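You operate a simulated robot arm through the tools that you are given. There is no shell and no other tool. Be economical: measure what you need, move in short steps, check, and stop when the job is done.

You run a simulated two-armed robot. Do the job below in one go: nothing can be reset, and whatever is moved stays where it is left.

Task
Put the colour chip labelled "3" from the top of the inspection bench on top of the plate with blue tab and the colour chip that says "1" on the top of the end table. Open the tools drawer. The order is free.

It is judged by the outcome, as a careful person would: the job done as asked, and still so three seconds after it is handed in. It fails if anything else is knocked over, pushed out of place, dropped, spilled or broken.

Robot
Two 6-joint arms with fingered hands on one trunk, on a base that drives. Base frame: it is fixed to the floor where the robot stands at the start and does not move with it; the origin is under the middle of the robot, x ahead of it, y to its left, z up; the surface under the hand at the start is at about z = 0.823. Units: m, degrees, N and s.
The left shoulder is at the start at [0.05, 0.17, 1.01], the right one opposite. With the tool pointing down near the work surface each hand reaches from about 0.52 to 0.78 m from the robot's upright axis, wherever it stands, measured 20 degrees to its own side. Places, roughly: plate with blue tab (8x6x4 cm) [0.6, 0.1, 0.8]; tools drawer [-1, -1.7, 0.6]; top of the end table [0.6, 0.7, 0.7]. Payload 3.5 kg a hand.
Tool frame (each hand has its own): the origin (TCP) lies between the finger pads and is the grasp point; the fingertips stand 0.026 m ahead of it; z points along the fingers, y is the line along which they close. Largest opening 0.132 m; the body of the gripper starts 0.073 m behind the TCP. The gripper is a hand of 3 fingers: y runs from the thumb to the fingers, the wrist lies at [0, 0, -0.234] in the tool frame, and closing takes about 1.5 s.
Orientation is told as [roll, pitch, yaw] about the base's x, y, z axes, in that order, counted from this pose: with the fingers straight down and closing along the base's y, the tool's x points along the base's -x, its y along +y and its z along -z.

Tools
- The arms move only by the tool jog_arm. It takes "left_series", "right_series" or both (then of equal length, played together; a hand with none holds still); each is a list of rows, each a list of 6 numbers: the shift along the tool's x, y, z in cm, then the turn, a rotation vector about the tool's x, y, z in degrees. In form: [[tx, ty, tz, ax, ay, az], ...]. A call has 1 to 10 rows; each row is the pose to reach, as a shift and turn from the pose commanded when the call began, along the tool's axes at that moment. "left_hand" and "right_hand" are, for a hand that has rows, the closure, from 0 (fully open) to 1 (shut), set as the call begins (left out, the last holds). A row lasts 0.2 s, in which the tool goes at most 0.05 m and 8.6 degrees; a call with a longer step from one row to the next is refused whole, and so is a gripper value outside its range. A pose out of reach is approached as far as the arm can. The call stops where the force on the tool passes 40 N (or 10 N more than at its start, if that is more) or the arm is blocked; 0.2 s more then pass. The fingers move at their own pace (about 0.153 m/s each) and stop on an object; they squeeze with about 34 N. The grip force told is the motor's: it shows also when the fingers shut on nothing. Time passes only in rows, and 0.2 s behind the last, so rows that repeat a pose let the fingers close. It gives the time, the measured TCP pose, the force on the tool (base axes), the opening and the grip force at its end, in the units of the frame above (readings bear some noise), with the torque about the TCP (base axes, N m) and any sound that the robot's microphone picked up, and new pictures: "views" is both (left out), scene, wrist or none (wrist: the cameras of the hands that moved).
- Cameras (640 x 400 px; columns grow to the right, rows downward): "scene" is now at [0.0474, 0.0075, 1.6074]; the picture's right is [0.23, -0.97, 0.00], its down [-0.71, -0.17, -0.69] and it looks along [0.67, 0.16, -0.73] (base axes); focal length 274 px, centre (320, 200). "left" rides on the left gripper at [-0.062, 0.003, -0.092] in its tool frame; the picture's right is [-0.05, -1.00, 0.00], its down [0.83, -0.04, -0.56] and it looks along [0.55, -0.03, 0.83] (tool axes); focal length 230 px, centre (320, 200). "right" rides on the right gripper at [0.062, 0.003, -0.092] in its tool frame; the picture's right is [-0.05, 1.00, 0.00], its down [-0.83, -0.04, -0.56] and it looks along [-0.55, -0.03, 0.83] (tool axes); focal length 230 px, centre (320, 200). There is no depth. A picture from a camera that has moved, and an enlarged one, comes with that camera's place and axes in the base frame and with its lens. The place of the scene camera against the robot may be out by one fixed shift of up to 0.025 m in any direction.
- slide_trunk(by): slides the trunk up (or, below 0, down) by that many m; the arms and the scene camera ride with it, the base frame stays. It gives what a move gives, with no picture.
- steer(legs): drives the robot by 1 to 6 legs, each [ahead, left, turn to the left] in m, m and degrees, along the robot's own axes; the way and the turn of a leg run together, so that a leg with both is an arc; at most 1.5 m and 180 degrees a leg. The arms and the cameras ride along, it lands a little off, and it stops where it bumps. It gives what a move gives, and a new picture of the scene camera.
- grasp_type(shape, hand): the hand has 3 fingers and takes this shape, open, in about a second: jaw (thumb against the fingers, like two jaws); tri (thumb and two fingers); tip (a fingertip pinch); poke (one finger out to press); point (the index stretched); flat (the hand flat); cup (the hand cupped); fist (a fist). The gripper value then closes the fingers along that shape, each until it touches; the sizes above hold for jaw. It gives what a move gives, with no picture.
- aim_head(pan, tilt): turns the head with the scene camera to pan (to the left, within 86 degrees either way) and tilt (down, from -29 to 69), counted from straight ahead of the robot. It gives what a move gives, and a new picture of the scene camera.
- enlarge(camera, box): a new picture of the part [left, top, right, bottom] of that camera's present view, enlarged. It takes no simulated time.
- job_done(): hands the job in; it is judged then, once.

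Go step by step. Nothing tells you exact positions but the pictures and the camera data: compare them with the known pose of the tool, close in by small moves and look again before you grip or let go. The budget is 165 turns and 260 pictures, counting those below and the enlarged ones. Unless the task says otherwise, let go and move clear before handing in, and close with one line.

The tools are called after ">>>" by a JSON object that holds its "api" and its "payload". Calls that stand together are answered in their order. jog_arm: Moves the arms, as the interface text tells. Its arguments: {"type":"object","properties":{"left_series":{"type":"array","items":{"type":"array","items":{"type":"number"}}},"left_hand":{"type":"number"},"right_series":{"type":"array","items":{"type":"array","items":{"type":"number"}}},"right_hand":{"type":"number"},"views":{"type":"string","enum":["both","scene","wrist","none"]}},"required":[]} The other tools are called the same way: slide_trunk (by) slides the trunk up or down; grasp_type (shape, hand) gives the hand a shape; steer (legs) drives the base; aim_head (pan, tilt) turns the head that bears the scene camera; enlarge (camera, box) takes an enlarged picture of a part of a camera's view; job_done () hands the job in.

At the start:

```text
time_s: 0.0
left_tcp_pos: [0.561, 0.365, 1.0618]
left_tool_rot: [0.0, -0.1, -0.1]
left_contact_force: [-0.4, 0.2, 0.9]
left_ft_torque: [0.01, -0.01, -0.02]
left_opening: 0.1318
left_grip_force: 0.1
left_shape: jaw
right_tcp_pos: [0.6387, -0.1489, 1.0669]
right_tool_rot: [0.0, 0.0, 0.0]
right_contact_force: [-0.8, 0.7, -0.7]
right_ft_torque: [0.0, 0.04, 0.02]
right_opening: 0.132
right_grip_force: 0.1
right_shape: jaw
trunk travel left (down, up): [-0.625, 0.085]
robot x, y, heading: [-0.0014, -0.0033, -0.0]
head pan, tilt: [13.4, 46.7]
```

scene: 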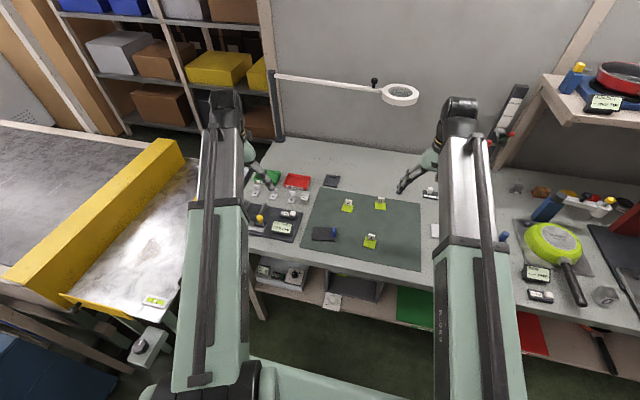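
right: 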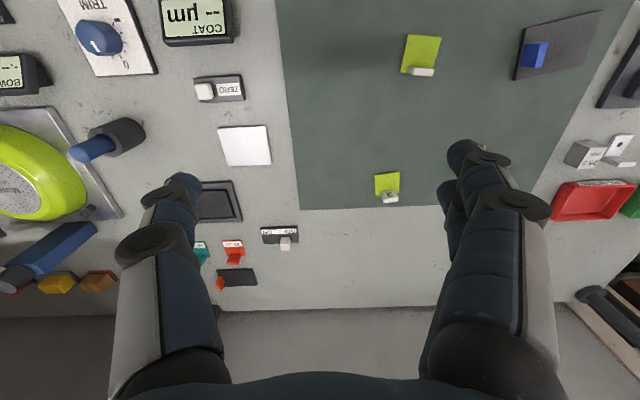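
left: 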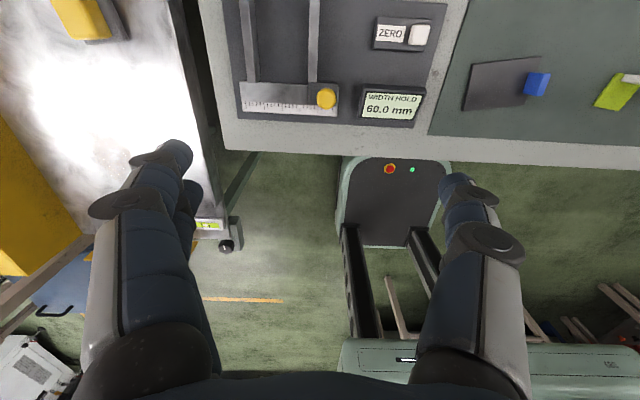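

The bench mat holds three lime chips and a dark plate with a blue tab; another chip seems to lie on the end table to the left. I'll enlarge to read the labels.

>>> {"api": "enlarge", "payload": {"camera": "scene", "box": [240, 160, 440, 285]}}

>>> {"api": "enlarge", "payload": {"camera": "scene", "box": [60, 200, 260, 325]}}

>>> {"api": "enlarge", "payload": {"camera": "right", "box": [340, 0, 640, 210]}}

```text
3.20 times, centred on (340, 222) of scene
camera zoom: at [0.0474, 0.0075, 1.6074], right [0.23, -0.97, 0.0], down [-0.71, -0.17, -0.69], along [0.67, 0.16, -0.73], focal length 875 px, centre (256, 128)
```

zoom: 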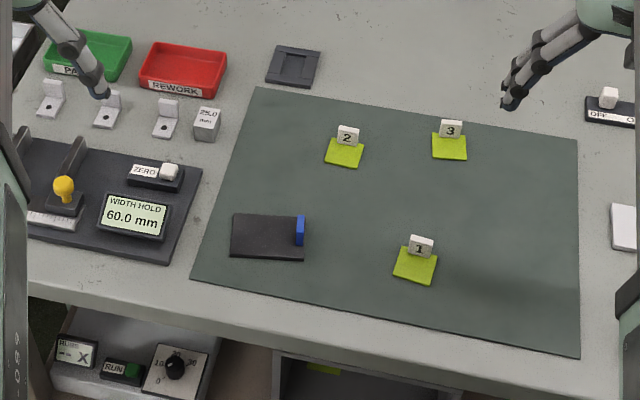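

```text
3.20 times, centred on (160, 262) of scene
camera zoom: at [0.0474, 0.0075, 1.6074], right [0.23, -0.97, 0.0], down [-0.71, -0.17, -0.69], along [0.67, 0.16, -0.73], focal length 875 px, centre (832, 0)
```

zoom: 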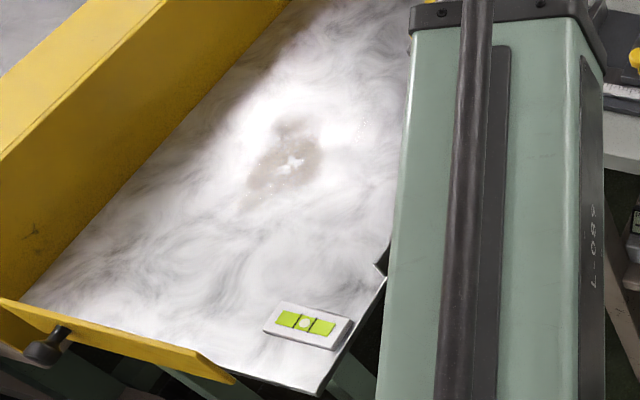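

```text
1.90 times, centred on (490, 105) of right
camera zoom: at [0.5774, -0.1456, 1.1586], right [0.05, 1.0, 0.0], down [0.83, -0.04, 0.56], along [0.55, -0.03, -0.83], focal length 438 px, centre (-4, 381)
```

zoom: 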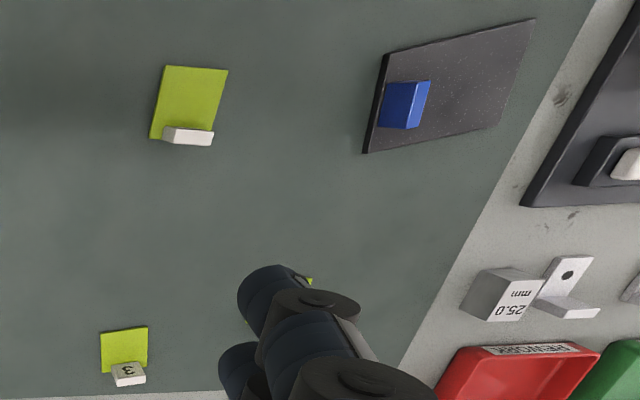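

Chip 3 sits at about (0.77, -0.045), chip 1 at (0.59, -0.024) and the plate at (0.59, 0.137). I'm moving the right hand above chip 3, tilted a little forward for reach.

>>> {"api": "jog_arm", "payload": {"right_series": [[-2.5, 2, 2, 0, -5, 0], [-5, 4, 4, 0, -10, 0], [-8, 6.5, 6.5, 0, -15, 0], [-11, 8.5, 8.5, 0, -20, 0], [-13.6, 10.4, 10.5, 0, -25, 0], [-13.6, 10.4, 10.5, 0, -25, 0]]}}

>>> {"api": "aim_head", "payload": {"pan": 40, "tilt": 40}}

```text
time_s: 1.4
left_tcp_pos: [0.5619, 0.3644, 1.0604]
left_tool_rot: [0.0, 0.0, 0.0]
left_contact_force: [-0.2, -0.8, -0.2]
left_ft_torque: [-0.01, 0.0, 0.02]
left_opening: 0.132
left_grip_force: 0.0
left_shape: jaw
right_tcp_pos: [0.7747, -0.0427, 0.9599]
right_tool_rot: [0.0, -25.0, 0.0]
right_contact_force: [0.6, 0.1, -0.1]
right_ft_torque: [0.02, -0.01, -0.01]
right_opening: 0.1318
right_grip_force: 0.1
right_shape: jaw
trunk travel left (down, up): [-0.625, 0.085]
robot x, y, heading: [0.0008, -0.0028, 0.1]
head pan, tilt: [13.4, 46.7]
camera scene: at [0.0472, 0.0074, 1.6074], right [0.23, -0.97, 0.0], down [-0.71, -0.17, -0.69], along [0.67, 0.16, -0.73], focal length 274 px, centre (320, 200)
camera right: at [0.6796, -0.0413, 1.0174], right [0.05, 1.0, 0.02], down [0.52, -0.04, 0.85], along [0.85, -0.03, -0.52], focal length 230 px, centre (320, 200)
```

scene: 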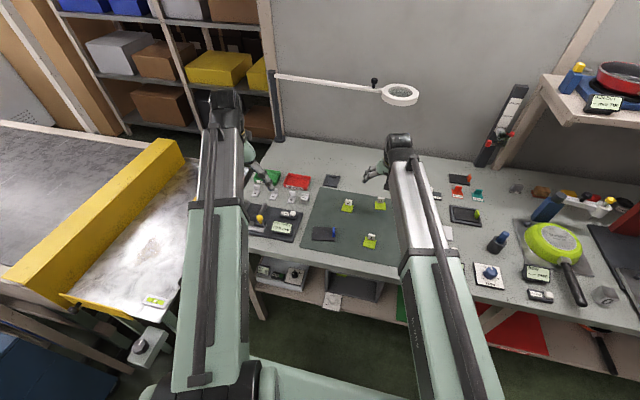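
right: 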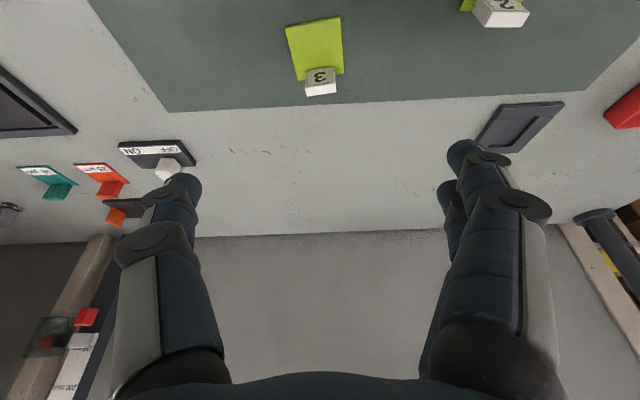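

```text
time_s: 2.3
left_tcp_pos: [0.5624, 0.3645, 1.0617]
left_tool_rot: [0.0, -0.1, 0.1]
left_contact_force: [1.3, 0.4, -0.3]
left_ft_torque: [-0.03, 0.01, -0.01]
left_opening: 0.1318
left_grip_force: 0.1
left_shape: jaw
right_tcp_pos: [0.7751, -0.0454, 0.9605]
right_tool_rot: [0.0, -25.0, 0.0]
right_contact_force: [-0.3, -0.5, 0.3]
right_ft_torque: [0.02, 0.0, -0.01]
right_opening: 0.1322
right_grip_force: 0.1
right_shape: jaw
trunk travel left (down, up): [-0.625, 0.085]
robot x, y, heading: [0.0004, -0.0026, 0.2]
head pan, tilt: [40.0, 40.0]
camera scene: at [0.0348, 0.0436, 1.6171], right [0.64, -0.77, 0.0], down [-0.49, -0.41, -0.77], along [0.59, 0.49, -0.64], focal length 274 px, centre (320, 200)
```

scene: 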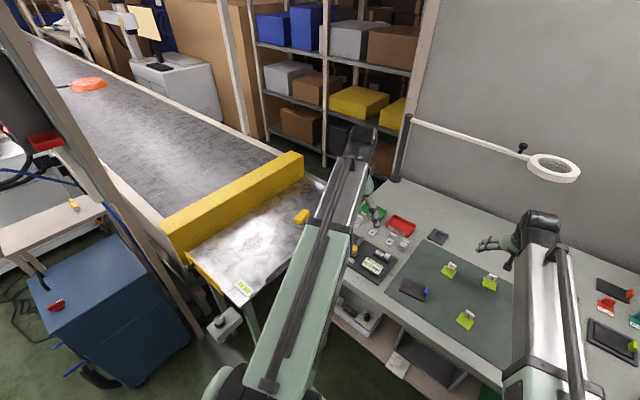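

The end table is the metal-topped one with a yellow stop, a level and a small yellow item. Next I lower the right hand toward chip 3 with the fingers half closed.

>>> {"api": "jog_arm", "payload": {"right_series": [[0.7, 0.1, 1.8, 0, 0, 0], [1.5, 0.1, 3.6, 0, 0, 0], [2.2, 0.1, 5.4, 0, 0, 0], [2.2, 0.1, 5.4, 0, 0, 0]], "right_hand": 0.5, "views": "wrist"}}

```text
time_s: 3.3
left_tcp_pos: [0.5604, 0.3636, 1.0616]
left_tool_rot: [0.1, 0.0, 0.0]
left_contact_force: [-0.6, 0.2, 0.3]
left_ft_torque: [-0.04, -0.03, 0.02]
left_opening: 0.132
left_grip_force: 0.1
left_shape: jaw
right_tcp_pos: [0.7775, -0.0422, 0.903]
right_tool_rot: [0.0, -25.0, 0.0]
right_contact_force: [-0.1, 0.3, -0.3]
right_ft_torque: [0.01, 0.01, 0.02]
right_opening: 0.0667
right_grip_force: 0.2
right_shape: jaw
trunk travel left (down, up): [-0.625, 0.085]
robot x, y, heading: [0.0008, 0.0007, -0.0]
head pan, tilt: [40.0, 40.0]
camera right: at [0.6829, -0.0401, 0.9607], right [0.05, 1.0, 0.02], down [0.52, -0.04, 0.85], along [0.85, -0.03, -0.52], focal length 230 px, centre (320, 200)
```

right: 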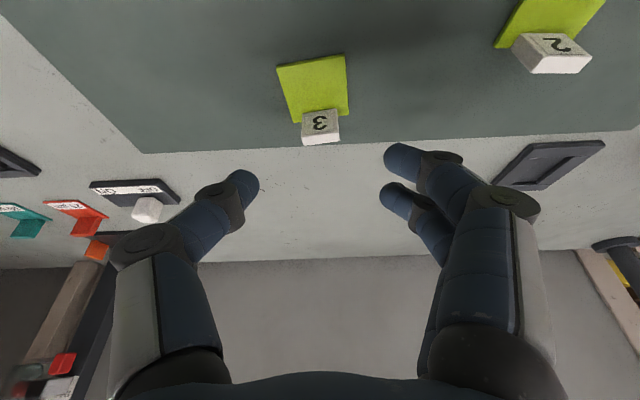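

The two fingers straddle the line of the thin tab, so the jaw shape could slip around it. I'll try the fingertip pinch shape and look.

>>> {"api": "grasp_type", "payload": {"shape": "tip", "hand": "right"}}

>>> {"api": "jog_arm", "payload": {"right_series": [[0, 0, 0, 0, 0, 0], [0, 0, 0, 0, 0, 0], [0, 0, 0, 0, 0, 0]], "right_hand": 0.4, "views": "wrist"}}

```text
time_s: 4.2
left_tcp_pos: [0.5615, 0.3654, 1.0612]
left_tool_rot: [0.1, 0.0, 0.0]
left_contact_force: [-0.2, -0.8, 0.1]
left_ft_torque: [0.04, -0.03, 0.02]
left_opening: 0.132
left_grip_force: 0.0
left_shape: jaw
right_tcp_pos: [0.7777, -0.042, 0.9025]
right_tool_rot: [0.0, -25.0, 0.0]
right_contact_force: [0.1, 0.2, -0.7]
right_ft_torque: [0.0, 0.01, -0.01]
right_opening: 0.1318
right_grip_force: 0.1
right_shape: tip
trunk travel left (down, up): [-0.625, 0.085]
robot x, y, heading: [-0.0016, -0.0005, 0.2]
head pan, tilt: [40.0, 40.0]
```

```text
time_s: 5.0
left_tcp_pos: [0.5608, 0.3653, 1.061]
left_tool_rot: [0.1, -0.1, 0.0]
left_contact_force: [0.7, 0.6, 0.5]
left_ft_torque: [0.01, 0.05, -0.01]
left_opening: 0.1315
left_grip_force: 0.1
left_shape: jaw
right_tcp_pos: [0.778, -0.042, 0.9021]
right_tool_rot: [0.0, -25.0, 0.0]
right_contact_force: [-0.7, 0.6, 0.0]
right_ft_torque: [0.02, -0.05, -0.01]
right_opening: 0.0799
right_grip_force: 0.1
right_shape: tip
trunk travel left (down, up): [-0.625, 0.085]
robot x, y, heading: [-0.0016, 0.0017, 0.3]
head pan, tilt: [40.0, 40.0]
camera right: at [0.6829, -0.0401, 0.9609], right [0.05, 1.0, 0.02], down [0.52, -0.04, 0.85], along [0.85, -0.03, -0.52], focal length 230 px, centre (320, 200)
```

right: 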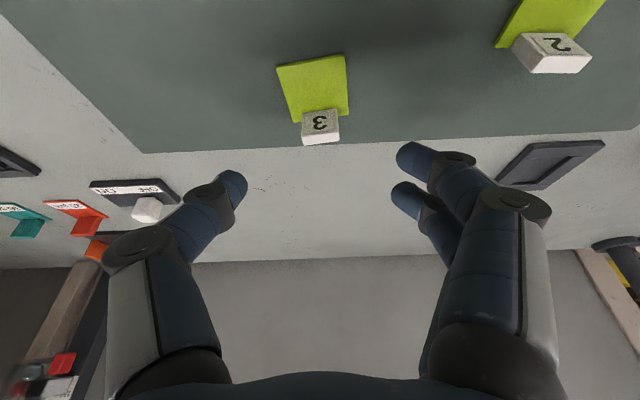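

The tip shape still shows three fingers, so I'll close it in the air to see where the pads meet.

>>> {"api": "jog_arm", "payload": {"right_series": [[0, 0, 0, 0, 0, 0], [0, 0, 0, 0, 0, 0], [0, 0, 0, 0, 0, 0], [0, 0, 0, 0, 0, 0]], "right_hand": 0.9, "views": "wrist"}}

>>> {"api": "enlarge", "payload": {"camera": "right", "box": [220, 50, 420, 300]}}

```text
time_s: 6.0
left_tcp_pos: [0.5613, 0.366, 1.0616]
left_tool_rot: [-0.1, -0.1, 0.0]
left_contact_force: [0.5, 0.0, -0.2]
left_ft_torque: [-0.01, 0.0, -0.04]
left_opening: 0.1318
left_grip_force: 0.1
left_shape: jaw
right_tcp_pos: [0.7764, -0.0416, 0.9021]
right_tool_rot: [0.0, -25.0, 0.0]
right_contact_force: [0.0, -0.1, 0.1]
right_ft_torque: [0.01, -0.03, -0.01]
right_opening: 0.0133
right_grip_force: 0.1
right_shape: tip
trunk travel left (down, up): [-0.625, 0.085]
robot x, y, heading: [-0.0001, 0.001, -0.1]
head pan, tilt: [40.0, 40.0]
camera right: at [0.6829, -0.0401, 0.9609], right [0.05, 1.0, 0.02], down [0.52, -0.04, 0.85], along [0.85, -0.03, -0.52], focal length 230 px, centre (320, 200)
```

right: 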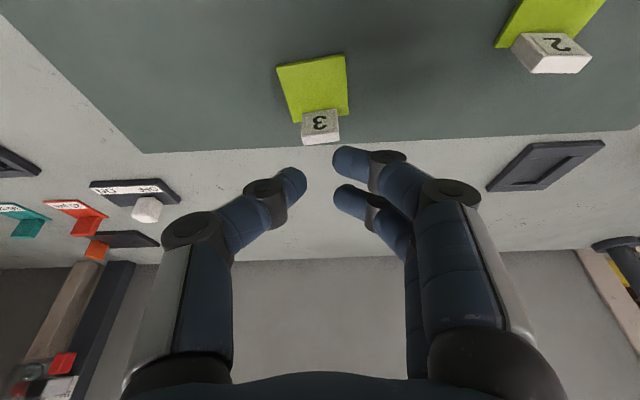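

```text
1.60 times, centred on (320, 175) of right
camera zoom: at [0.6829, -0.0401, 0.9609], right [0.05, 1.0, 0.02], down [0.52, -0.04, 0.85], along [0.85, -0.03, -0.52], focal length 368 px, centre (320, 240)
```

zoom: 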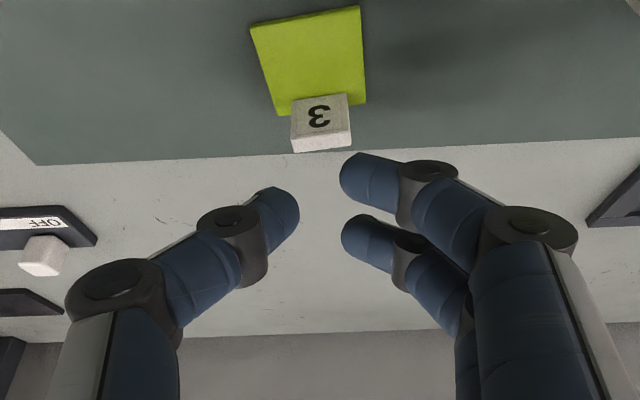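

The tip shape also uses three pads, so I'll pinch the tab across its thickness with the tool vertical and yawed 90°. First I check whether the arm reaches that far when upright.

>>> {"api": "grasp_type", "payload": {"shape": "jaw", "hand": "right"}}

>>> {"api": "jog_arm", "payload": {"right_series": [[-0.5, 0, -1.5, 0, 5, 0], [-0.9, 0, -2, 0, 10, 0], [-1.4, 0, -2.5, 0, 17, 0], [-2.2, 0, -3, 0, 25, 0], [-2.2, 0, -3, 0, 25, 0], [-2.2, 0, -3, 0, 25, 0]], "right_hand": 0.5, "views": "none"}}

>>> {"api": "jog_arm", "payload": {"right_series": [[0, 0, 0, 0, 0, 8.5], [0, 0, 0, 0, 0, 17], [0, 0, 0, 0, 0, 25.5], [0, 0, 0, 0, 0, 34], [0, 0, 0, 0, 0, 42], [0, 0, 0, 0, 0, 50], [0, 0, 0, 0, 0, 58], [0, 0, 0, 0, 0, 66], [0, 0, 0, 0, 0, 74], [0, 0, 0, 0, 0, 82]], "right_hand": 0.5, "views": "wrist"}}

```text
time_s: 6.9
left_tcp_pos: [0.5613, 0.3664, 1.0613]
left_tool_rot: [0.0, 0.0, 0.1]
left_contact_force: [-0.3, -0.8, 0.8]
left_ft_torque: [0.01, -0.03, -0.02]
left_opening: 0.1317
left_grip_force: 0.0
left_shape: jaw
right_tcp_pos: [0.7779, -0.0426, 0.9027]
right_tool_rot: [0.1, -25.0, -0.1]
right_contact_force: [0.0, -0.4, 0.8]
right_ft_torque: [-0.02, -0.02, 0.02]
right_opening: 0.1321
right_grip_force: 0.0
right_shape: jaw
trunk travel left (down, up): [-0.625, 0.085]
robot x, y, heading: [0.0003, 0.0023, 0.2]
head pan, tilt: [40.0, 40.0]
```

```text
time_s: 8.3
left_tcp_pos: [0.5614, 0.3646, 1.0606]
left_tool_rot: [0.0, 0.0, -0.1]
left_contact_force: [0.1, -0.2, 0.0]
left_ft_torque: [0.0, 0.04, -0.01]
left_opening: 0.132
left_grip_force: 0.1
left_shape: jaw
right_tcp_pos: [0.7357, -0.0524, 0.9355]
right_tool_rot: [0.0, 0.0, 0.1]
right_contact_force: [-0.7, 0.0, 0.2]
right_ft_torque: [0.03, 0.01, -0.01]
right_opening: 0.067
right_grip_force: 0.1
right_shape: jaw
right hand out of reach, approached as far as the arm can: row 3, 4, 5, 6
trunk travel left (down, up): [-0.625, 0.085]
robot x, y, heading: [0.0007, 0.0039, -0.2]
head pan, tilt: [40.0, 40.0]
```

```text
time_s: 10.5
left_tcp_pos: [0.5602, 0.3651, 1.0606]
left_tool_rot: [0.0, 0.2, 0.1]
left_contact_force: [-0.3, 0.0, -1.0]
left_ft_torque: [0.01, 0.0, 0.0]
left_opening: 0.1319
left_grip_force: 0.0
left_shape: jaw
right_tcp_pos: [0.7357, -0.0541, 0.937]
right_tool_rot: [0.0, 0.0, -82.3]
right_contact_force: [0.0, 0.2, -0.2]
right_ft_torque: [-0.01, 0.0, -0.01]
right_opening: 0.0667
right_grip_force: 0.0
right_shape: jaw
trunk travel left (down, up): [-0.625, 0.085]
robot x, y, heading: [-0.001, -0.0005, -0.1]
head pan, tilt: [40.0, 40.0]
camera right: at [0.7307, 0.007, 1.0294], right [1.0, 0.08, 0.0], down [0.07, -0.83, 0.56], along [0.05, -0.55, -0.83], focal length 230 px, centre (320, 200)
```

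right: 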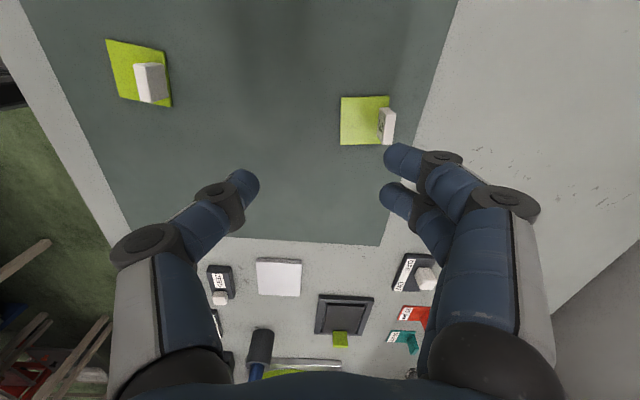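

Upright reach ends at x≈0.736, so I need to drive about 6 cm ahead. I'll look down first to check the base's clearance.

>>> {"api": "aim_head", "payload": {"pan": 0, "tilt": 69}}

```text
time_s: 11.6
left_tcp_pos: [0.5613, 0.3646, 1.0616]
left_tool_rot: [0.0, 0.0, -0.1]
left_contact_force: [-0.5, -0.1, -0.1]
left_ft_torque: [-0.01, 0.01, 0.05]
left_opening: 0.132
left_grip_force: 0.1
left_shape: jaw
right_tcp_pos: [0.7356, -0.055, 0.9364]
right_tool_rot: [0.0, 0.0, -81.9]
right_contact_force: [0.5, 0.1, 0.6]
right_ft_torque: [0.0, 0.01, 0.0]
right_opening: 0.0667
right_grip_force: 0.1
right_shape: jaw
trunk travel left (down, up): [-0.625, 0.085]
robot x, y, heading: [-0.0039, 0.0002, 0.2]
head pan, tilt: [0.0, 68.8]
camera scene: at [0.0256, -0.0109, 1.581], right [0.0, -1.0, 0.0], down [-0.93, 0.0, -0.36], along [0.36, 0.0, -0.93], focal length 274 px, centre (320, 200)
```

scene: 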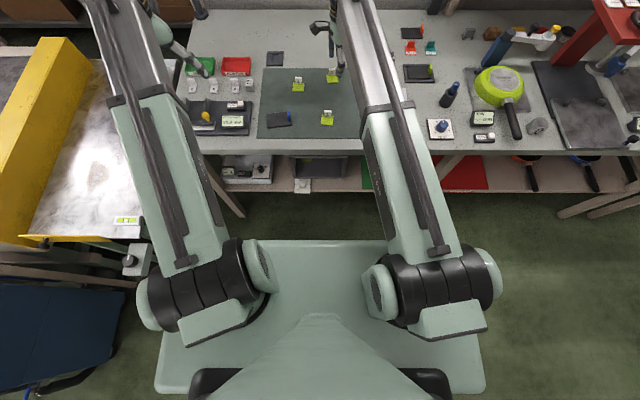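

There is ample clearance between the base and the bench, so I drive 7 cm ahead.

>>> {"api": "steer", "payload": {"legs": [[0.07, 0, 0]]}}

>>> {"api": "jog_arm", "payload": {"right_series": [[0, 0, 0, 0, 0, 4], [0, 0, 0, 0, 0, 8]], "views": "wrist"}}

```text
time_s: 12.6
left_tcp_pos: [0.6316, 0.3656, 1.059]
left_tool_rot: [0.0, 0.0, -0.1]
left_contact_force: [1.4, -0.4, 0.1]
left_ft_torque: [0.0, 0.03, -0.01]
left_opening: 0.1321
left_grip_force: 0.1
left_shape: jaw
right_tcp_pos: [0.8061, -0.0534, 0.9352]
right_tool_rot: [-0.2, 0.0, -82.1]
right_contact_force: [0.7, 0.5, -0.6]
right_ft_torque: [0.01, 0.01, 0.01]
right_opening: 0.0665
right_grip_force: 0.0
right_shape: jaw
trunk travel left (down, up): [-0.625, 0.085]
robot x, y, heading: [0.0687, -0.0019, -0.0]
head pan, tilt: [0.0, 68.8]
camera scene: at [0.0973, -0.011, 1.5809], right [0.0, -1.0, 0.0], down [-0.93, 0.0, -0.36], along [0.36, 0.0, -0.93], focal length 274 px, centre (320, 200)
```

scene: 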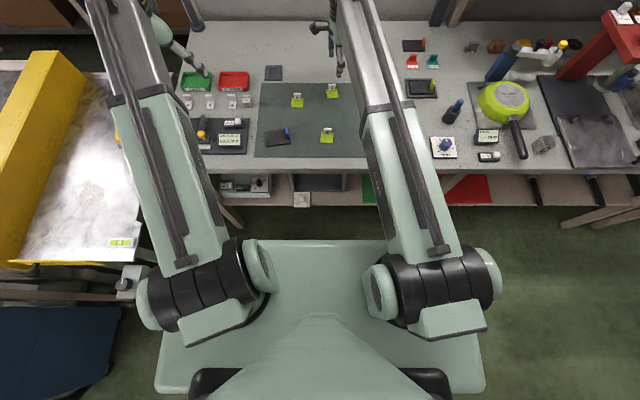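

```text
time_s: 13.2
left_tcp_pos: [0.6315, 0.3643, 1.0608]
left_tool_rot: [0.1, 0.0, -0.2]
left_contact_force: [-0.6, 0.6, -0.3]
left_ft_torque: [0.01, -0.04, -0.01]
left_opening: 0.1318
left_grip_force: 0.1
left_shape: jaw
right_tcp_pos: [0.8044, -0.0551, 0.936]
right_tool_rot: [0.0, 0.0, -90.0]
right_contact_force: [0.0, 0.3, -0.6]
right_ft_torque: [0.02, -0.02, 0.01]
right_opening: 0.0664
right_grip_force: 0.1
right_shape: jaw
trunk travel left (down, up): [-0.625, 0.085]
robot x, y, heading: [0.0678, 0.0018, 0.0]
head pan, tilt: [0.0, 68.8]
camera right: at [0.8086, 0.0061, 1.029], right [1.0, -0.05, 0.0], down [-0.05, -0.83, 0.56], along [-0.03, -0.55, -0.83], focal length 230 px, centre (320, 200)
```

right: 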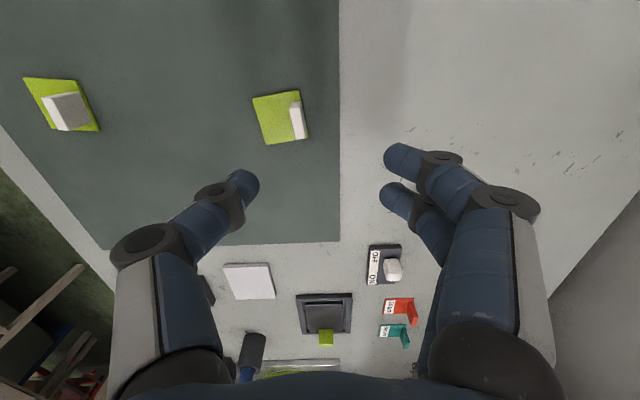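

Chip 3's tab is centred near (0.790, -0.041) and turned about 8°. I'm aligning the hand and going partway down.

>>> {"api": "jog_arm", "payload": {"right_series": [[0.7, -0.7, 0, 0, 0, -4], [1.4, -1.4, 0, 0, 0, -8], [1.4, -1.4, 2, 0, 0, -8], [1.4, -1.4, 4, 0, 0, -8], [1.4, -1.4, 4, 0, 0, -8]], "views": "wrist"}}

>>> {"api": "enlarge", "payload": {"camera": "right", "box": [220, 80, 420, 230]}}

```text
time_s: 14.4
left_tcp_pos: [0.6311, 0.3651, 1.061]
left_tool_rot: [0.0, 0.0, -0.1]
left_contact_force: [0.2, -0.3, -0.6]
left_ft_torque: [0.01, 0.0, 0.0]
left_opening: 0.1321
left_grip_force: 0.1
left_shape: jaw
right_tcp_pos: [0.7925, -0.04, 0.8953]
right_tool_rot: [0.0, 0.0, -82.1]
right_contact_force: [0.0, 0.1, 0.0]
right_ft_torque: [0.03, 0.02, -0.01]
right_opening: 0.0666
right_grip_force: 0.1
right_shape: jaw
trunk travel left (down, up): [-0.625, 0.085]
robot x, y, heading: [0.0671, -0.002, -0.1]
head pan, tilt: [0.0, 68.8]
camera right: at [0.7874, 0.0202, 0.9881], right [1.0, 0.09, 0.0], down [0.07, -0.83, 0.56], along [0.05, -0.55, -0.83], focal length 230 px, centre (320, 200)
```

right: 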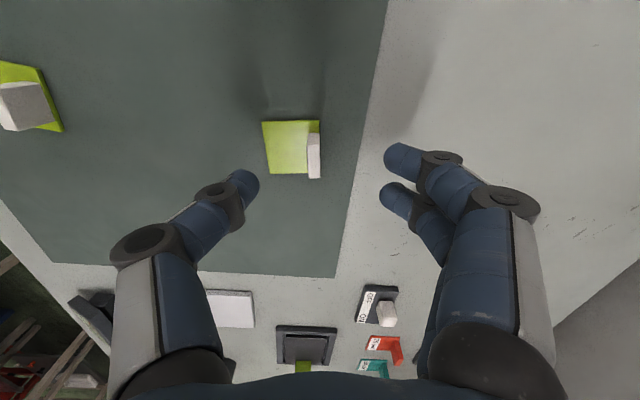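

```text
2.67 times, centred on (320, 155) of right
camera zoom: at [0.7874, 0.0202, 0.9881], right [1.0, 0.09, 0.0], down [0.07, -0.83, 0.56], along [0.05, -0.55, -0.83], focal length 614 px, centre (320, 320)
```

zoom: 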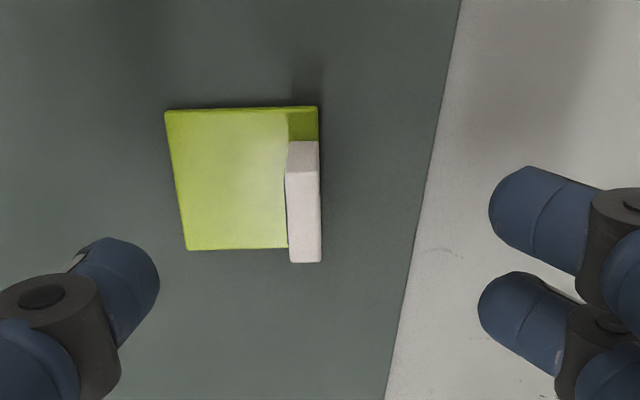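

The alignment looks good, so I go down to the tab.

>>> {"api": "jog_arm", "payload": {"right_series": [[0, -0.2, 1.5, 0, 0, 0], [0, -0.2, 2.6, 0, 0, 0], [0, -0.2, 3.3, 0, 0, 0], [0, -0.2, 3.3, 0, 0, 0]], "views": "wrist"}}

```text
time_s: 15.4
left_tcp_pos: [0.6308, 0.3644, 1.0617]
left_tool_rot: [0.0, 0.1, 0.0]
left_contact_force: [0.2, -0.8, 0.1]
left_ft_torque: [0.03, 0.0, 0.02]
left_opening: 0.1318
left_grip_force: 0.0
left_shape: jaw
right_tcp_pos: [0.7882, -0.0411, 0.8635]
right_tool_rot: [0.0, 0.0, -82.2]
right_contact_force: [0.4, -0.5, 0.1]
right_ft_torque: [-0.02, -0.02, 0.03]
right_opening: 0.0668
right_grip_force: 0.0
right_shape: jaw
trunk travel left (down, up): [-0.625, 0.085]
robot x, y, heading: [0.0718, 0.0037, -0.1]
head pan, tilt: [0.0, 68.8]
camera right: at [0.7843, 0.0196, 0.9555], right [1.0, 0.09, 0.0], down [0.07, -0.83, 0.56], along [0.05, -0.55, -0.83], focal length 230 px, centre (320, 200)
```

right: 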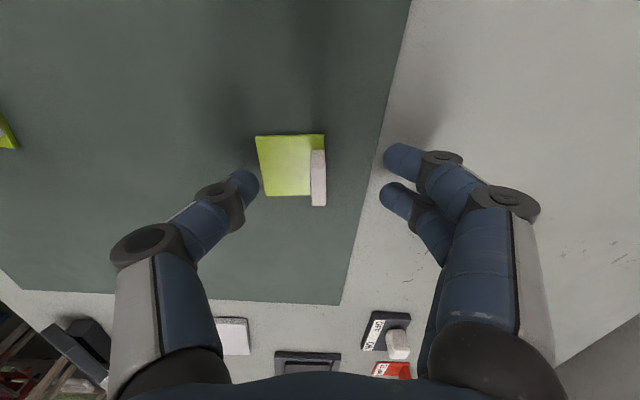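

The fingertips bracket the tab. I lower slightly and close.

>>> {"api": "jog_arm", "payload": {"right_series": [[0, 0, 0.3, 0, 0, 0], [0, 0, 0.3, 0, 0, 0], [0, 0, 0.3, 0, 0, 0], [0, 0, 0.3, 0, 0, 0], [0, 0, 0.3, 0, 0, 0], [0, 0, 0.3, 0, 0, 0]], "right_hand": 1, "views": "wrist"}}

```text
time_s: 16.8
left_tcp_pos: [0.6303, 0.3642, 1.0609]
left_tool_rot: [0.0, 0.1, -0.1]
left_contact_force: [0.4, -0.1, -0.1]
left_ft_torque: [0.02, -0.03, 0.0]
left_opening: 0.1315
left_grip_force: 0.1
left_shape: jaw
right_tcp_pos: [0.7889, -0.041, 0.8593]
right_tool_rot: [0.1, 0.0, -82.1]
right_contact_force: [-1.0, -0.2, -0.3]
right_ft_torque: [0.03, 0.01, 0.02]
right_opening: 0.0027
right_grip_force: 33.9
right_shape: jaw
trunk travel left (down, up): [-0.625, 0.085]
robot x, y, heading: [0.0724, 0.0011, -0.0]
head pan, tilt: [0.0, 68.8]
camera right: at [0.784, 0.0197, 0.9524], right [1.0, 0.09, 0.0], down [0.07, -0.83, 0.56], along [0.05, -0.55, -0.83], focal length 230 px, centre (320, 200)
```

right: 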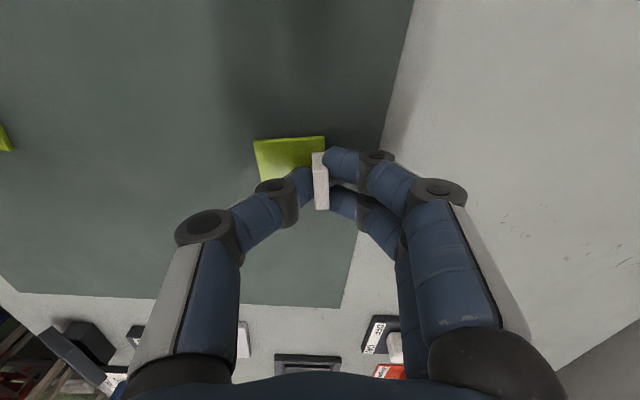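

The grip force is there, so I lift and check that the chip comes along.

>>> {"api": "jog_arm", "payload": {"right_series": [[0, 0, -1.5, 0, 0, 0], [0, 0, -4, 0, 0, 0], [0, 0, -7, 0, 0, 0], [0, 0, -10, 0, 0, 0]], "views": "wrist"}}

```text
time_s: 17.8
left_tcp_pos: [0.6309, 0.3646, 1.0605]
left_tool_rot: [-0.1, 0.0, -0.1]
left_contact_force: [-0.2, -0.2, 0.2]
left_ft_torque: [-0.05, 0.0, 0.0]
left_opening: 0.1319
left_grip_force: 0.1
left_shape: jaw
right_tcp_pos: [0.7896, -0.0404, 0.9609]
right_tool_rot: [-0.1, 0.1, -82.2]
right_contact_force: [0.4, -0.6, 1.0]
right_ft_torque: [-0.02, -0.01, 0.01]
right_opening: 0.003
right_grip_force: 33.6
right_shape: jaw
trunk travel left (down, up): [-0.625, 0.085]
robot x, y, heading: [0.0693, -0.0013, 0.1]
head pan, tilt: [0.0, 68.8]
camera right: at [0.7848, 0.0203, 1.0535], right [1.0, 0.09, 0.0], down [0.07, -0.83, 0.56], along [0.05, -0.55, -0.83], focal length 230 px, centre (320, 200)
```

right: 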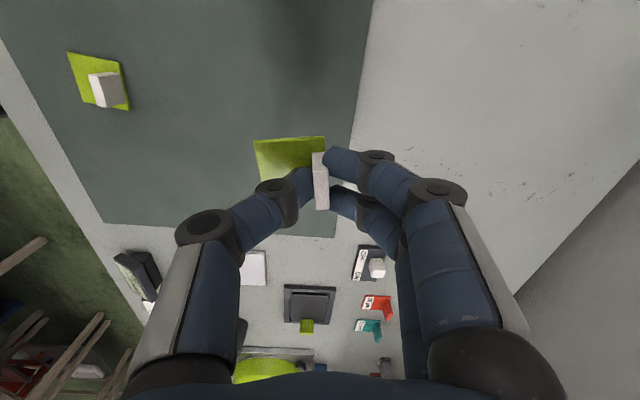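

Chip 3 is held. I'm carrying it over the plate, which is centred near (0.592, 0.136) with its blue tab on the -y edge, and staying above everything.

>>> {"api": "jog_arm", "payload": {"right_series": [[3.4, -2.6, 0, 0, 0, 0], [6.9, -5.2, 0, 0, 0, 0], [10.3, -7.8, 0, 0, 0, 0], [13.8, -10.4, 1, 0, 0, 0], [17.2, -13.1, 2, 0, 0, 0], [20.7, -15.7, 3, 0, 0, 0], [20.7, -15.7, 3, 0, 0, 0]], "views": "both"}}

>>> {"api": "enlarge", "payload": {"camera": "right", "box": [200, 60, 440, 260]}}

>>> {"api": "enlarge", "payload": {"camera": "scene", "box": [220, 60, 380, 160]}}

```text
time_s: 19.4
left_tcp_pos: [0.6316, 0.3643, 1.0612]
left_tool_rot: [0.0, 0.0, -0.2]
left_contact_force: [-0.8, 0.2, -0.2]
left_ft_torque: [0.02, -0.02, -0.01]
left_opening: 0.1321
left_grip_force: 0.0
left_shape: jaw
right_tcp_pos: [0.6074, 0.1411, 0.9309]
right_tool_rot: [-0.1, 0.0, -82.1]
right_contact_force: [-0.1, 0.2, 0.7]
right_ft_torque: [0.01, 0.03, -0.02]
right_opening: 0.0029
right_grip_force: 34.2
right_shape: jaw
trunk travel left (down, up): [-0.625, 0.085]
robot x, y, heading: [0.0676, -0.0027, -0.0]
head pan, tilt: [0.0, 68.8]
camera scene: at [0.0953, -0.0112, 1.581], right [0.0, -1.0, 0.0], down [-0.93, 0.0, -0.36], along [0.36, 0.0, -0.93], focal length 274 px, centre (320, 200)
camera right: at [0.6021, 0.2033, 1.024], right [1.0, 0.09, 0.0], down [0.07, -0.83, 0.56], along [0.05, -0.55, -0.83], focal length 230 px, centre (320, 200)
```

scene: 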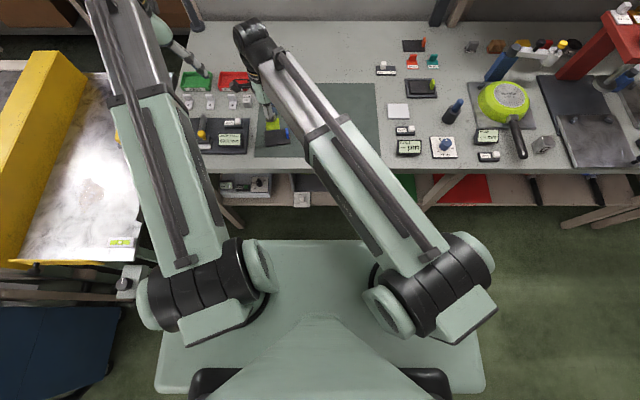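
right: 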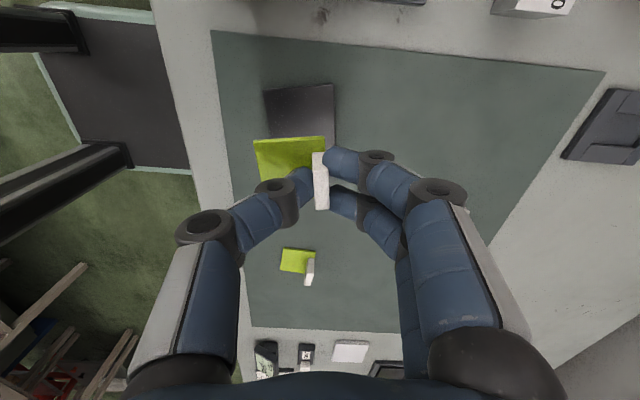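

```text
2.00 times, centred on (320, 160) of right
camera zoom: at [0.6021, 0.2033, 1.024], right [1.0, 0.09, 0.0], down [0.07, -0.83, 0.56], along [0.05, -0.55, -0.83], focal length 460 px, centre (320, 280)
```

zoom: 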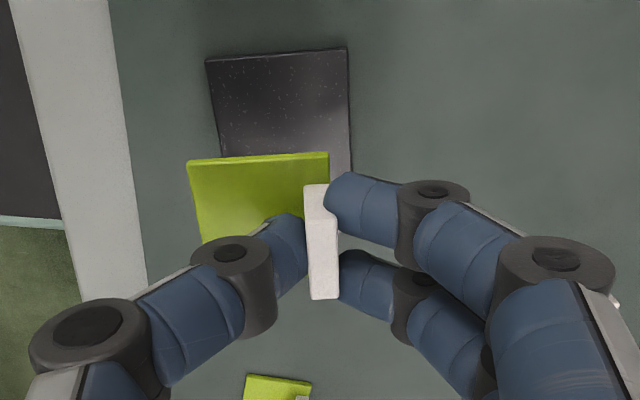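

```text
4.00 times, centred on (300, 110) of scene
camera zoom: at [0.0953, -0.0112, 1.581], right [0.0, -1.0, 0.0], down [-0.93, 0.0, -0.36], along [0.36, 0.0, -0.93], focal length 1094 px, centre (400, 560)
```

zoom: 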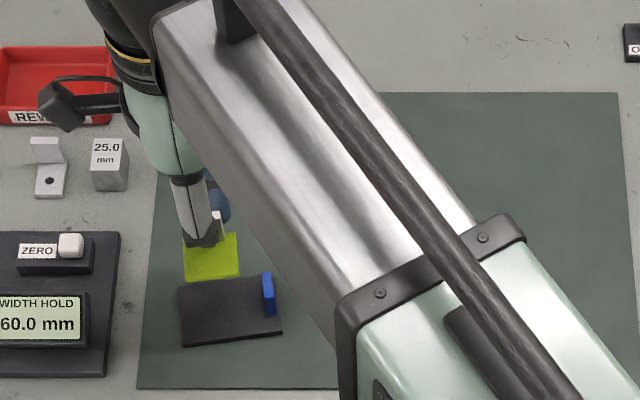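

Chip 3 is over the free part of the plate. I lower to just above it.

>>> {"api": "jog_arm", "payload": {"right_series": [[0.1, 0, 2, 0, 0, 0], [0.1, 0, 4, 0, 0, 0], [0.1, 0, 5.5, 0, 0, 0], [0.1, 0, 6, 0, 0, 0], [0.1, 0, 6, 0, 0, 0]], "views": "wrist"}}

>>> {"api": "enlarge", "payload": {"camera": "scene", "box": [240, 90, 320, 150]}}

```text
time_s: 20.6
left_tcp_pos: [0.6322, 0.3646, 1.0602]
left_tool_rot: [0.0, 0.1, -0.1]
left_contact_force: [-0.1, 0.0, -0.3]
left_ft_torque: [0.0, -0.01, -0.02]
left_opening: 0.1318
left_grip_force: 0.0
left_shape: jaw
right_tcp_pos: [0.6057, 0.1436, 0.871]
right_tool_rot: [0.0, 0.0, -82.1]
right_contact_force: [0.1, 0.0, -0.8]
right_ft_torque: [0.01, -0.02, 0.01]
right_opening: 0.0029
right_grip_force: 33.9
right_shape: jaw
trunk travel left (down, up): [-0.625, 0.085]
robot x, y, heading: [0.0695, -0.0005, -0.1]
head pan, tilt: [0.0, 68.8]
camera right: at [0.6003, 0.2044, 0.9632], right [1.0, 0.09, 0.0], down [0.07, -0.83, 0.56], along [0.05, -0.55, -0.83], focal length 230 px, centre (320, 200)
```

right: 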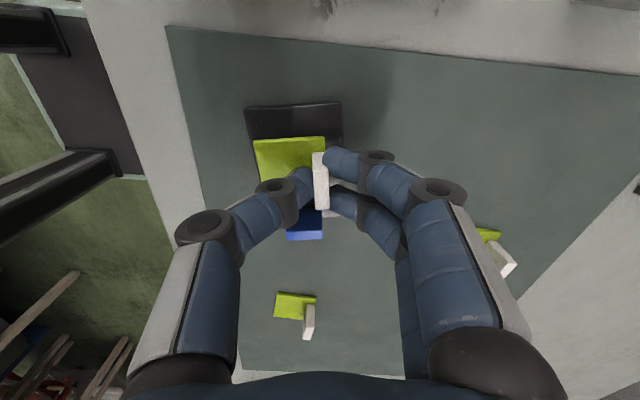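

```text
6.67 times, centred on (280, 120) of scene
camera zoom: at [0.0952, -0.011, 1.581], right [0.0, -1.0, 0.0], down [-0.93, 0.0, -0.36], along [0.36, 0.0, -0.93], focal length 1823 px, centre (587, 733)
```

zoom: 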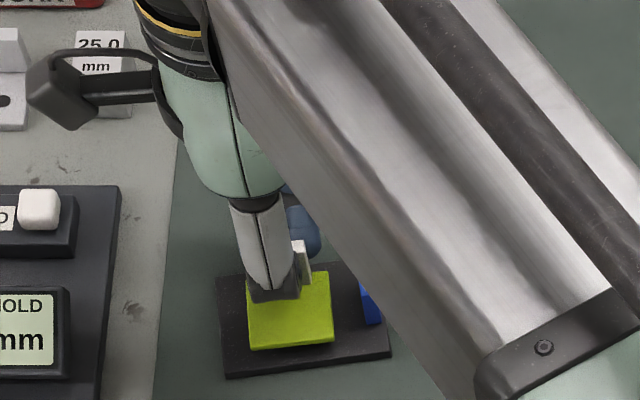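

Chip 3 is well within the plate outline. I lower gently until it touches.

>>> {"api": "jog_arm", "payload": {"right_series": [[0, 0, 0.2, 0, 0, 0], [0, 0, 0.4, 0, 0, 0], [0, 0, 0.4, 0, 0, 0]], "views": "none"}}

>>> {"api": "jog_arm", "payload": {"right_series": [[0, 0, 0.1, 0, 0, 0], [0, 0, 0.2, 0, 0, 0], [0, 0, 0.2, 0, 0, 0]], "views": "wrist"}}

```text
time_s: 21.4
left_tcp_pos: [0.6311, 0.3647, 1.0609]
left_tool_rot: [0.0, 0.1, -0.2]
left_contact_force: [-0.3, 0.5, -0.6]
left_ft_torque: [-0.02, -0.03, 0.01]
left_opening: 0.1317
left_grip_force: 0.0
left_shape: jaw
right_tcp_pos: [0.6058, 0.1428, 0.8661]
right_tool_rot: [0.0, -0.1, -82.1]
right_contact_force: [-0.3, -0.1, -0.4]
right_ft_torque: [-0.02, 0.02, -0.01]
right_opening: 0.0028
right_grip_force: 34.0
right_shape: jaw
trunk travel left (down, up): [-0.625, 0.085]
robot x, y, heading: [0.069, -0.0027, 0.0]
head pan, tilt: [0.0, 68.8]
```

```text
time_s: 22.2
left_tcp_pos: [0.6307, 0.3646, 1.0614]
left_tool_rot: [-0.1, 0.0, -0.2]
left_contact_force: [-0.2, -0.2, -0.4]
left_ft_torque: [0.02, 0.01, -0.02]
left_opening: 0.1317
left_grip_force: 0.2
left_shape: jaw
right_tcp_pos: [0.6047, 0.1432, 0.8654]
right_tool_rot: [0.0, 0.0, -82.1]
right_contact_force: [0.1, -0.7, 1.3]
right_ft_torque: [-0.01, -0.03, -0.02]
right_opening: 0.0027
right_grip_force: 33.4
right_shape: jaw
trunk travel left (down, up): [-0.625, 0.085]
robot x, y, heading: [0.0676, -0.0033, -0.2]
head pan, tilt: [0.0, 68.8]
camera right: at [0.6002, 0.2043, 0.9578], right [1.0, 0.09, 0.0], down [0.07, -0.83, 0.56], along [0.05, -0.55, -0.83], focal length 230 px, centre (320, 200)
```

right: 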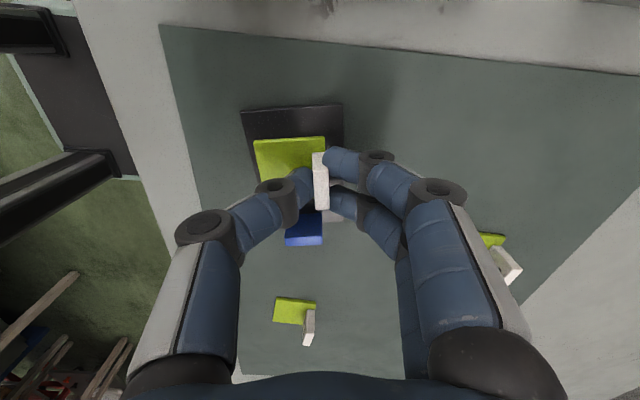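

Maybe just touching now; I'm going slightly lower.

>>> {"api": "jog_arm", "payload": {"right_series": [[0, 0, 0.1, 0, 0, 0], [0, 0, 0.2, 0, 0, 0], [0, 0, 0.2, 0, 0, 0]], "views": "none"}}

```text
time_s: 23.0
left_tcp_pos: [0.6304, 0.3638, 1.0618]
left_tool_rot: [0.0, -0.2, 0.0]
left_contact_force: [-0.2, -0.2, 0.1]
left_ft_torque: [0.02, 0.02, 0.02]
left_opening: 0.1319
left_grip_force: 0.0
left_shape: jaw
right_tcp_pos: [0.6035, 0.142, 0.864]
right_tool_rot: [0.0, 0.0, -82.0]
right_contact_force: [1.0, 0.0, 18.5]
right_ft_torque: [0.01, -0.09, -0.01]
right_opening: 0.0034
right_grip_force: 34.2
right_shape: jaw
trunk travel left (down, up): [-0.625, 0.085]
robot x, y, heading: [0.0688, 0.0006, -0.3]
head pan, tilt: [0.0, 68.8]
```

Contact made. I ease up about 1 mm, open the fingers a little, then rise.

>>> {"api": "jog_arm", "payload": {"right_series": [[0, 0, -0.15, 0, 0, 0], [0, 0, -0.15, 0, 0, 0]], "views": "none"}}

>>> {"api": "jog_arm", "payload": {"right_series": [[0, 0, 0, 0, 0, 0], [0, 0, 0, 0, 0, 0], [0, 0, 0, 0, 0, 0], [0, 0, -2, 0, 0, 0], [0, 0, -5, 0, 0, 0], [0, 0, -9, 0, 0, 0]], "right_hand": 0.55, "views": "both"}}

>>> {"api": "enlarge", "payload": {"camera": "right", "box": [220, 60, 420, 260]}}

```text
time_s: 23.6
left_tcp_pos: [0.6311, 0.3656, 1.06]
left_tool_rot: [0.0, -0.1, -0.1]
left_contact_force: [-1.2, -0.4, 0.2]
left_ft_torque: [-0.03, -0.01, 0.03]
left_opening: 0.132
left_grip_force: 0.1
left_shape: jaw
right_tcp_pos: [0.6035, 0.1433, 0.8644]
right_tool_rot: [0.0, 0.1, -82.1]
right_contact_force: [-0.5, -0.5, 10.5]
right_ft_torque: [0.02, -0.06, 0.01]
right_opening: 0.0035
right_grip_force: 34.0
right_shape: jaw
trunk travel left (down, up): [-0.625, 0.085]
robot x, y, heading: [0.0705, 0.0028, -0.2]
head pan, tilt: [0.0, 68.8]
```

```text
time_s: 25.0
left_tcp_pos: [0.6308, 0.3654, 1.0612]
left_tool_rot: [-0.1, 0.1, 0.0]
left_contact_force: [-0.3, -0.7, -0.1]
left_ft_torque: [-0.01, 0.03, -0.01]
left_opening: 0.1319
left_grip_force: 0.0
left_shape: jaw
right_tcp_pos: [0.6049, 0.1434, 0.9548]
right_tool_rot: [0.0, 0.0, -82.1]
right_contact_force: [0.5, 0.0, 0.0]
right_ft_torque: [-0.02, -0.02, 0.0]
right_opening: 0.059
right_grip_force: 0.1
right_shape: jaw
trunk travel left (down, up): [-0.625, 0.085]
robot x, y, heading: [0.0704, -0.0009, -0.1]
head pan, tilt: [0.0, 68.8]
camera scene: at [0.095, -0.011, 1.5809], right [0.0, -1.0, 0.0], down [-0.93, 0.0, -0.36], along [0.36, 0.0, -0.93], focal length 274 px, centre (320, 200)
camera right: at [0.6008, 0.2051, 1.0477], right [1.0, 0.09, 0.0], down [0.07, -0.83, 0.56], along [0.05, -0.55, -0.83], focal length 230 px, centre (320, 200)
```

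scene: 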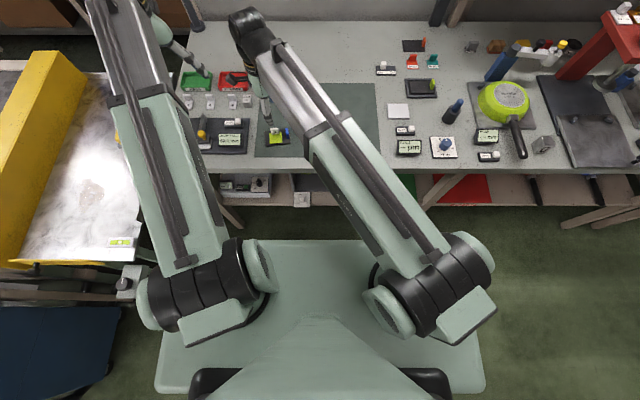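
right: 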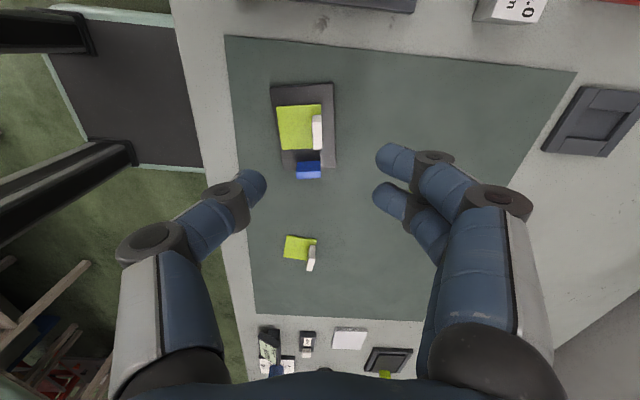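

```text
2.00 times, centred on (320, 160) of right
camera zoom: at [0.6008, 0.2051, 1.0477], right [1.0, 0.09, 0.0], down [0.07, -0.83, 0.56], along [0.05, -0.55, -0.83], focal length 460 px, centre (320, 280)
```

zoom: 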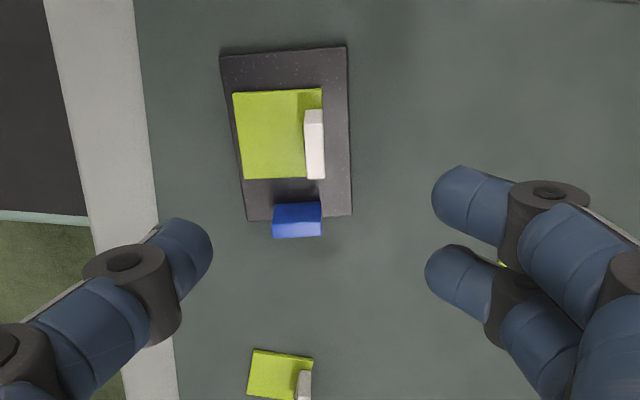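

Chip 3 lies squarely on the plate. Next the right arm retreats to the right while the left hand turns to yaw 83° for pinching chip 1's tab.

>>> {"api": "jog_arm", "payload": {"right_series": [[0, 0, -3, 0, 0, 0], [-4.4, 0, -4, 0, 0, 0], [-8.8, 0, -5, 0, 0, 0], [-13.2, 0, -6, 0, 0, 0], [-17.6, 0, -7, 0, 0, 0], [-22, 0, -8, 0, 0, 0], [-26.4, 0, -9, 0, 0, 0], [-30.8, 0, -10, 0, 0, 0], [-35.2, 0, -10, 0, 0, 0], [-39.5, 0, -10, 0, 0, 0]], "left_series": [[0, 0, 0, 0, 0, -8.3], [0, 0, 0, 0, 0, -16.6], [0, 0, 0, 0, 0, -24.9], [0, 0, 0, 0, 0, -33.2], [0, 0, 0, 0, 0, -41.5], [0, 0, 0, 0, 0, -49.8], [0, 0, 0, 0, 0, -58.1], [0, 0, 0, 0, 0, -66.4], [0, 0, 0, 0, 0, -74.7], [0, 0, 0, 0, 0, -83]], "left_hand": 0.5, "views": "scene"}}

>>> {"api": "aim_head", "payload": {"pan": 25, "tilt": 60}}

```text
time_s: 27.2
left_tcp_pos: [0.6319, 0.364, 1.0614]
left_tool_rot: [0.1, 0.0, 83.1]
left_contact_force: [0.1, 1.0, -0.5]
left_ft_torque: [-0.02, 0.02, -0.04]
left_opening: 0.0666
left_grip_force: 0.0
left_shape: jaw
right_tcp_pos: [0.6608, -0.2485, 1.0543]
right_tool_rot: [0.0, 0.1, -82.0]
right_contact_force: [-0.6, -0.3, -0.6]
right_ft_torque: [0.01, 0.04, -0.01]
right_opening: 0.0589
right_grip_force: 0.1
right_shape: jaw
trunk travel left (down, up): [-0.625, 0.085]
robot x, y, heading: [0.0727, -0.0006, -0.2]
head pan, tilt: [0.0, 68.8]
camera scene: at [0.0953, -0.0115, 1.581], right [0.0, -1.0, 0.0], down [-0.93, 0.0, -0.36], along [0.36, 0.0, -0.93], focal length 274 px, centre (320, 200)
```

scene: 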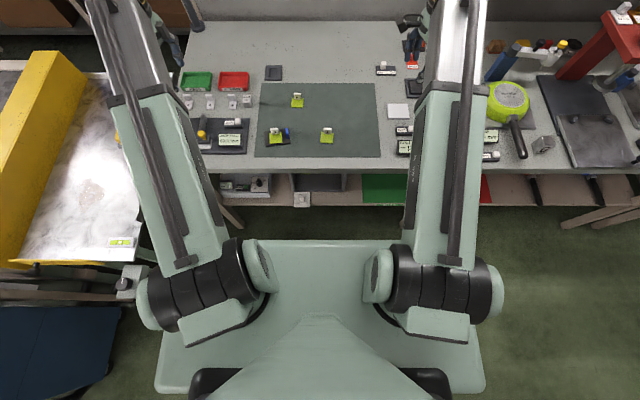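

```text
time_s: 28.1
left_tcp_pos: [0.6307, 0.3645, 1.0608]
left_tool_rot: [-0.1, -0.1, 82.9]
left_contact_force: [0.3, 0.4, -0.1]
left_ft_torque: [-0.02, 0.02, -0.01]
left_opening: 0.0667
left_grip_force: 0.0
left_shape: jaw
right_tcp_pos: [0.6587, -0.2475, 1.0538]
right_tool_rot: [-0.1, -0.1, -82.1]
right_contact_force: [0.0, -1.6, -1.0]
right_ft_torque: [-0.01, 0.0, 0.01]
right_opening: 0.0589
right_grip_force: 0.0
right_shape: jaw
trunk travel left (down, up): [-0.625, 0.085]
robot x, y, heading: [0.0671, -0.0029, -0.1]
head pan, tilt: [25.0, 60.0]
camera scene: at [0.0997, 0.0171, 1.5903], right [0.42, -0.91, 0.0], down [-0.79, -0.36, -0.5], along [0.45, 0.21, -0.87], focal length 274 px, centre (320, 200)
```

scene: 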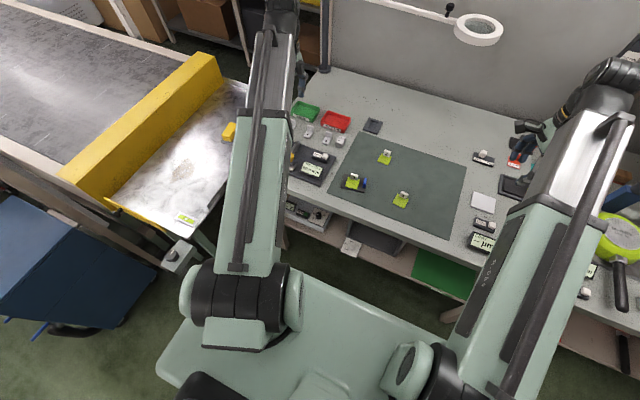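

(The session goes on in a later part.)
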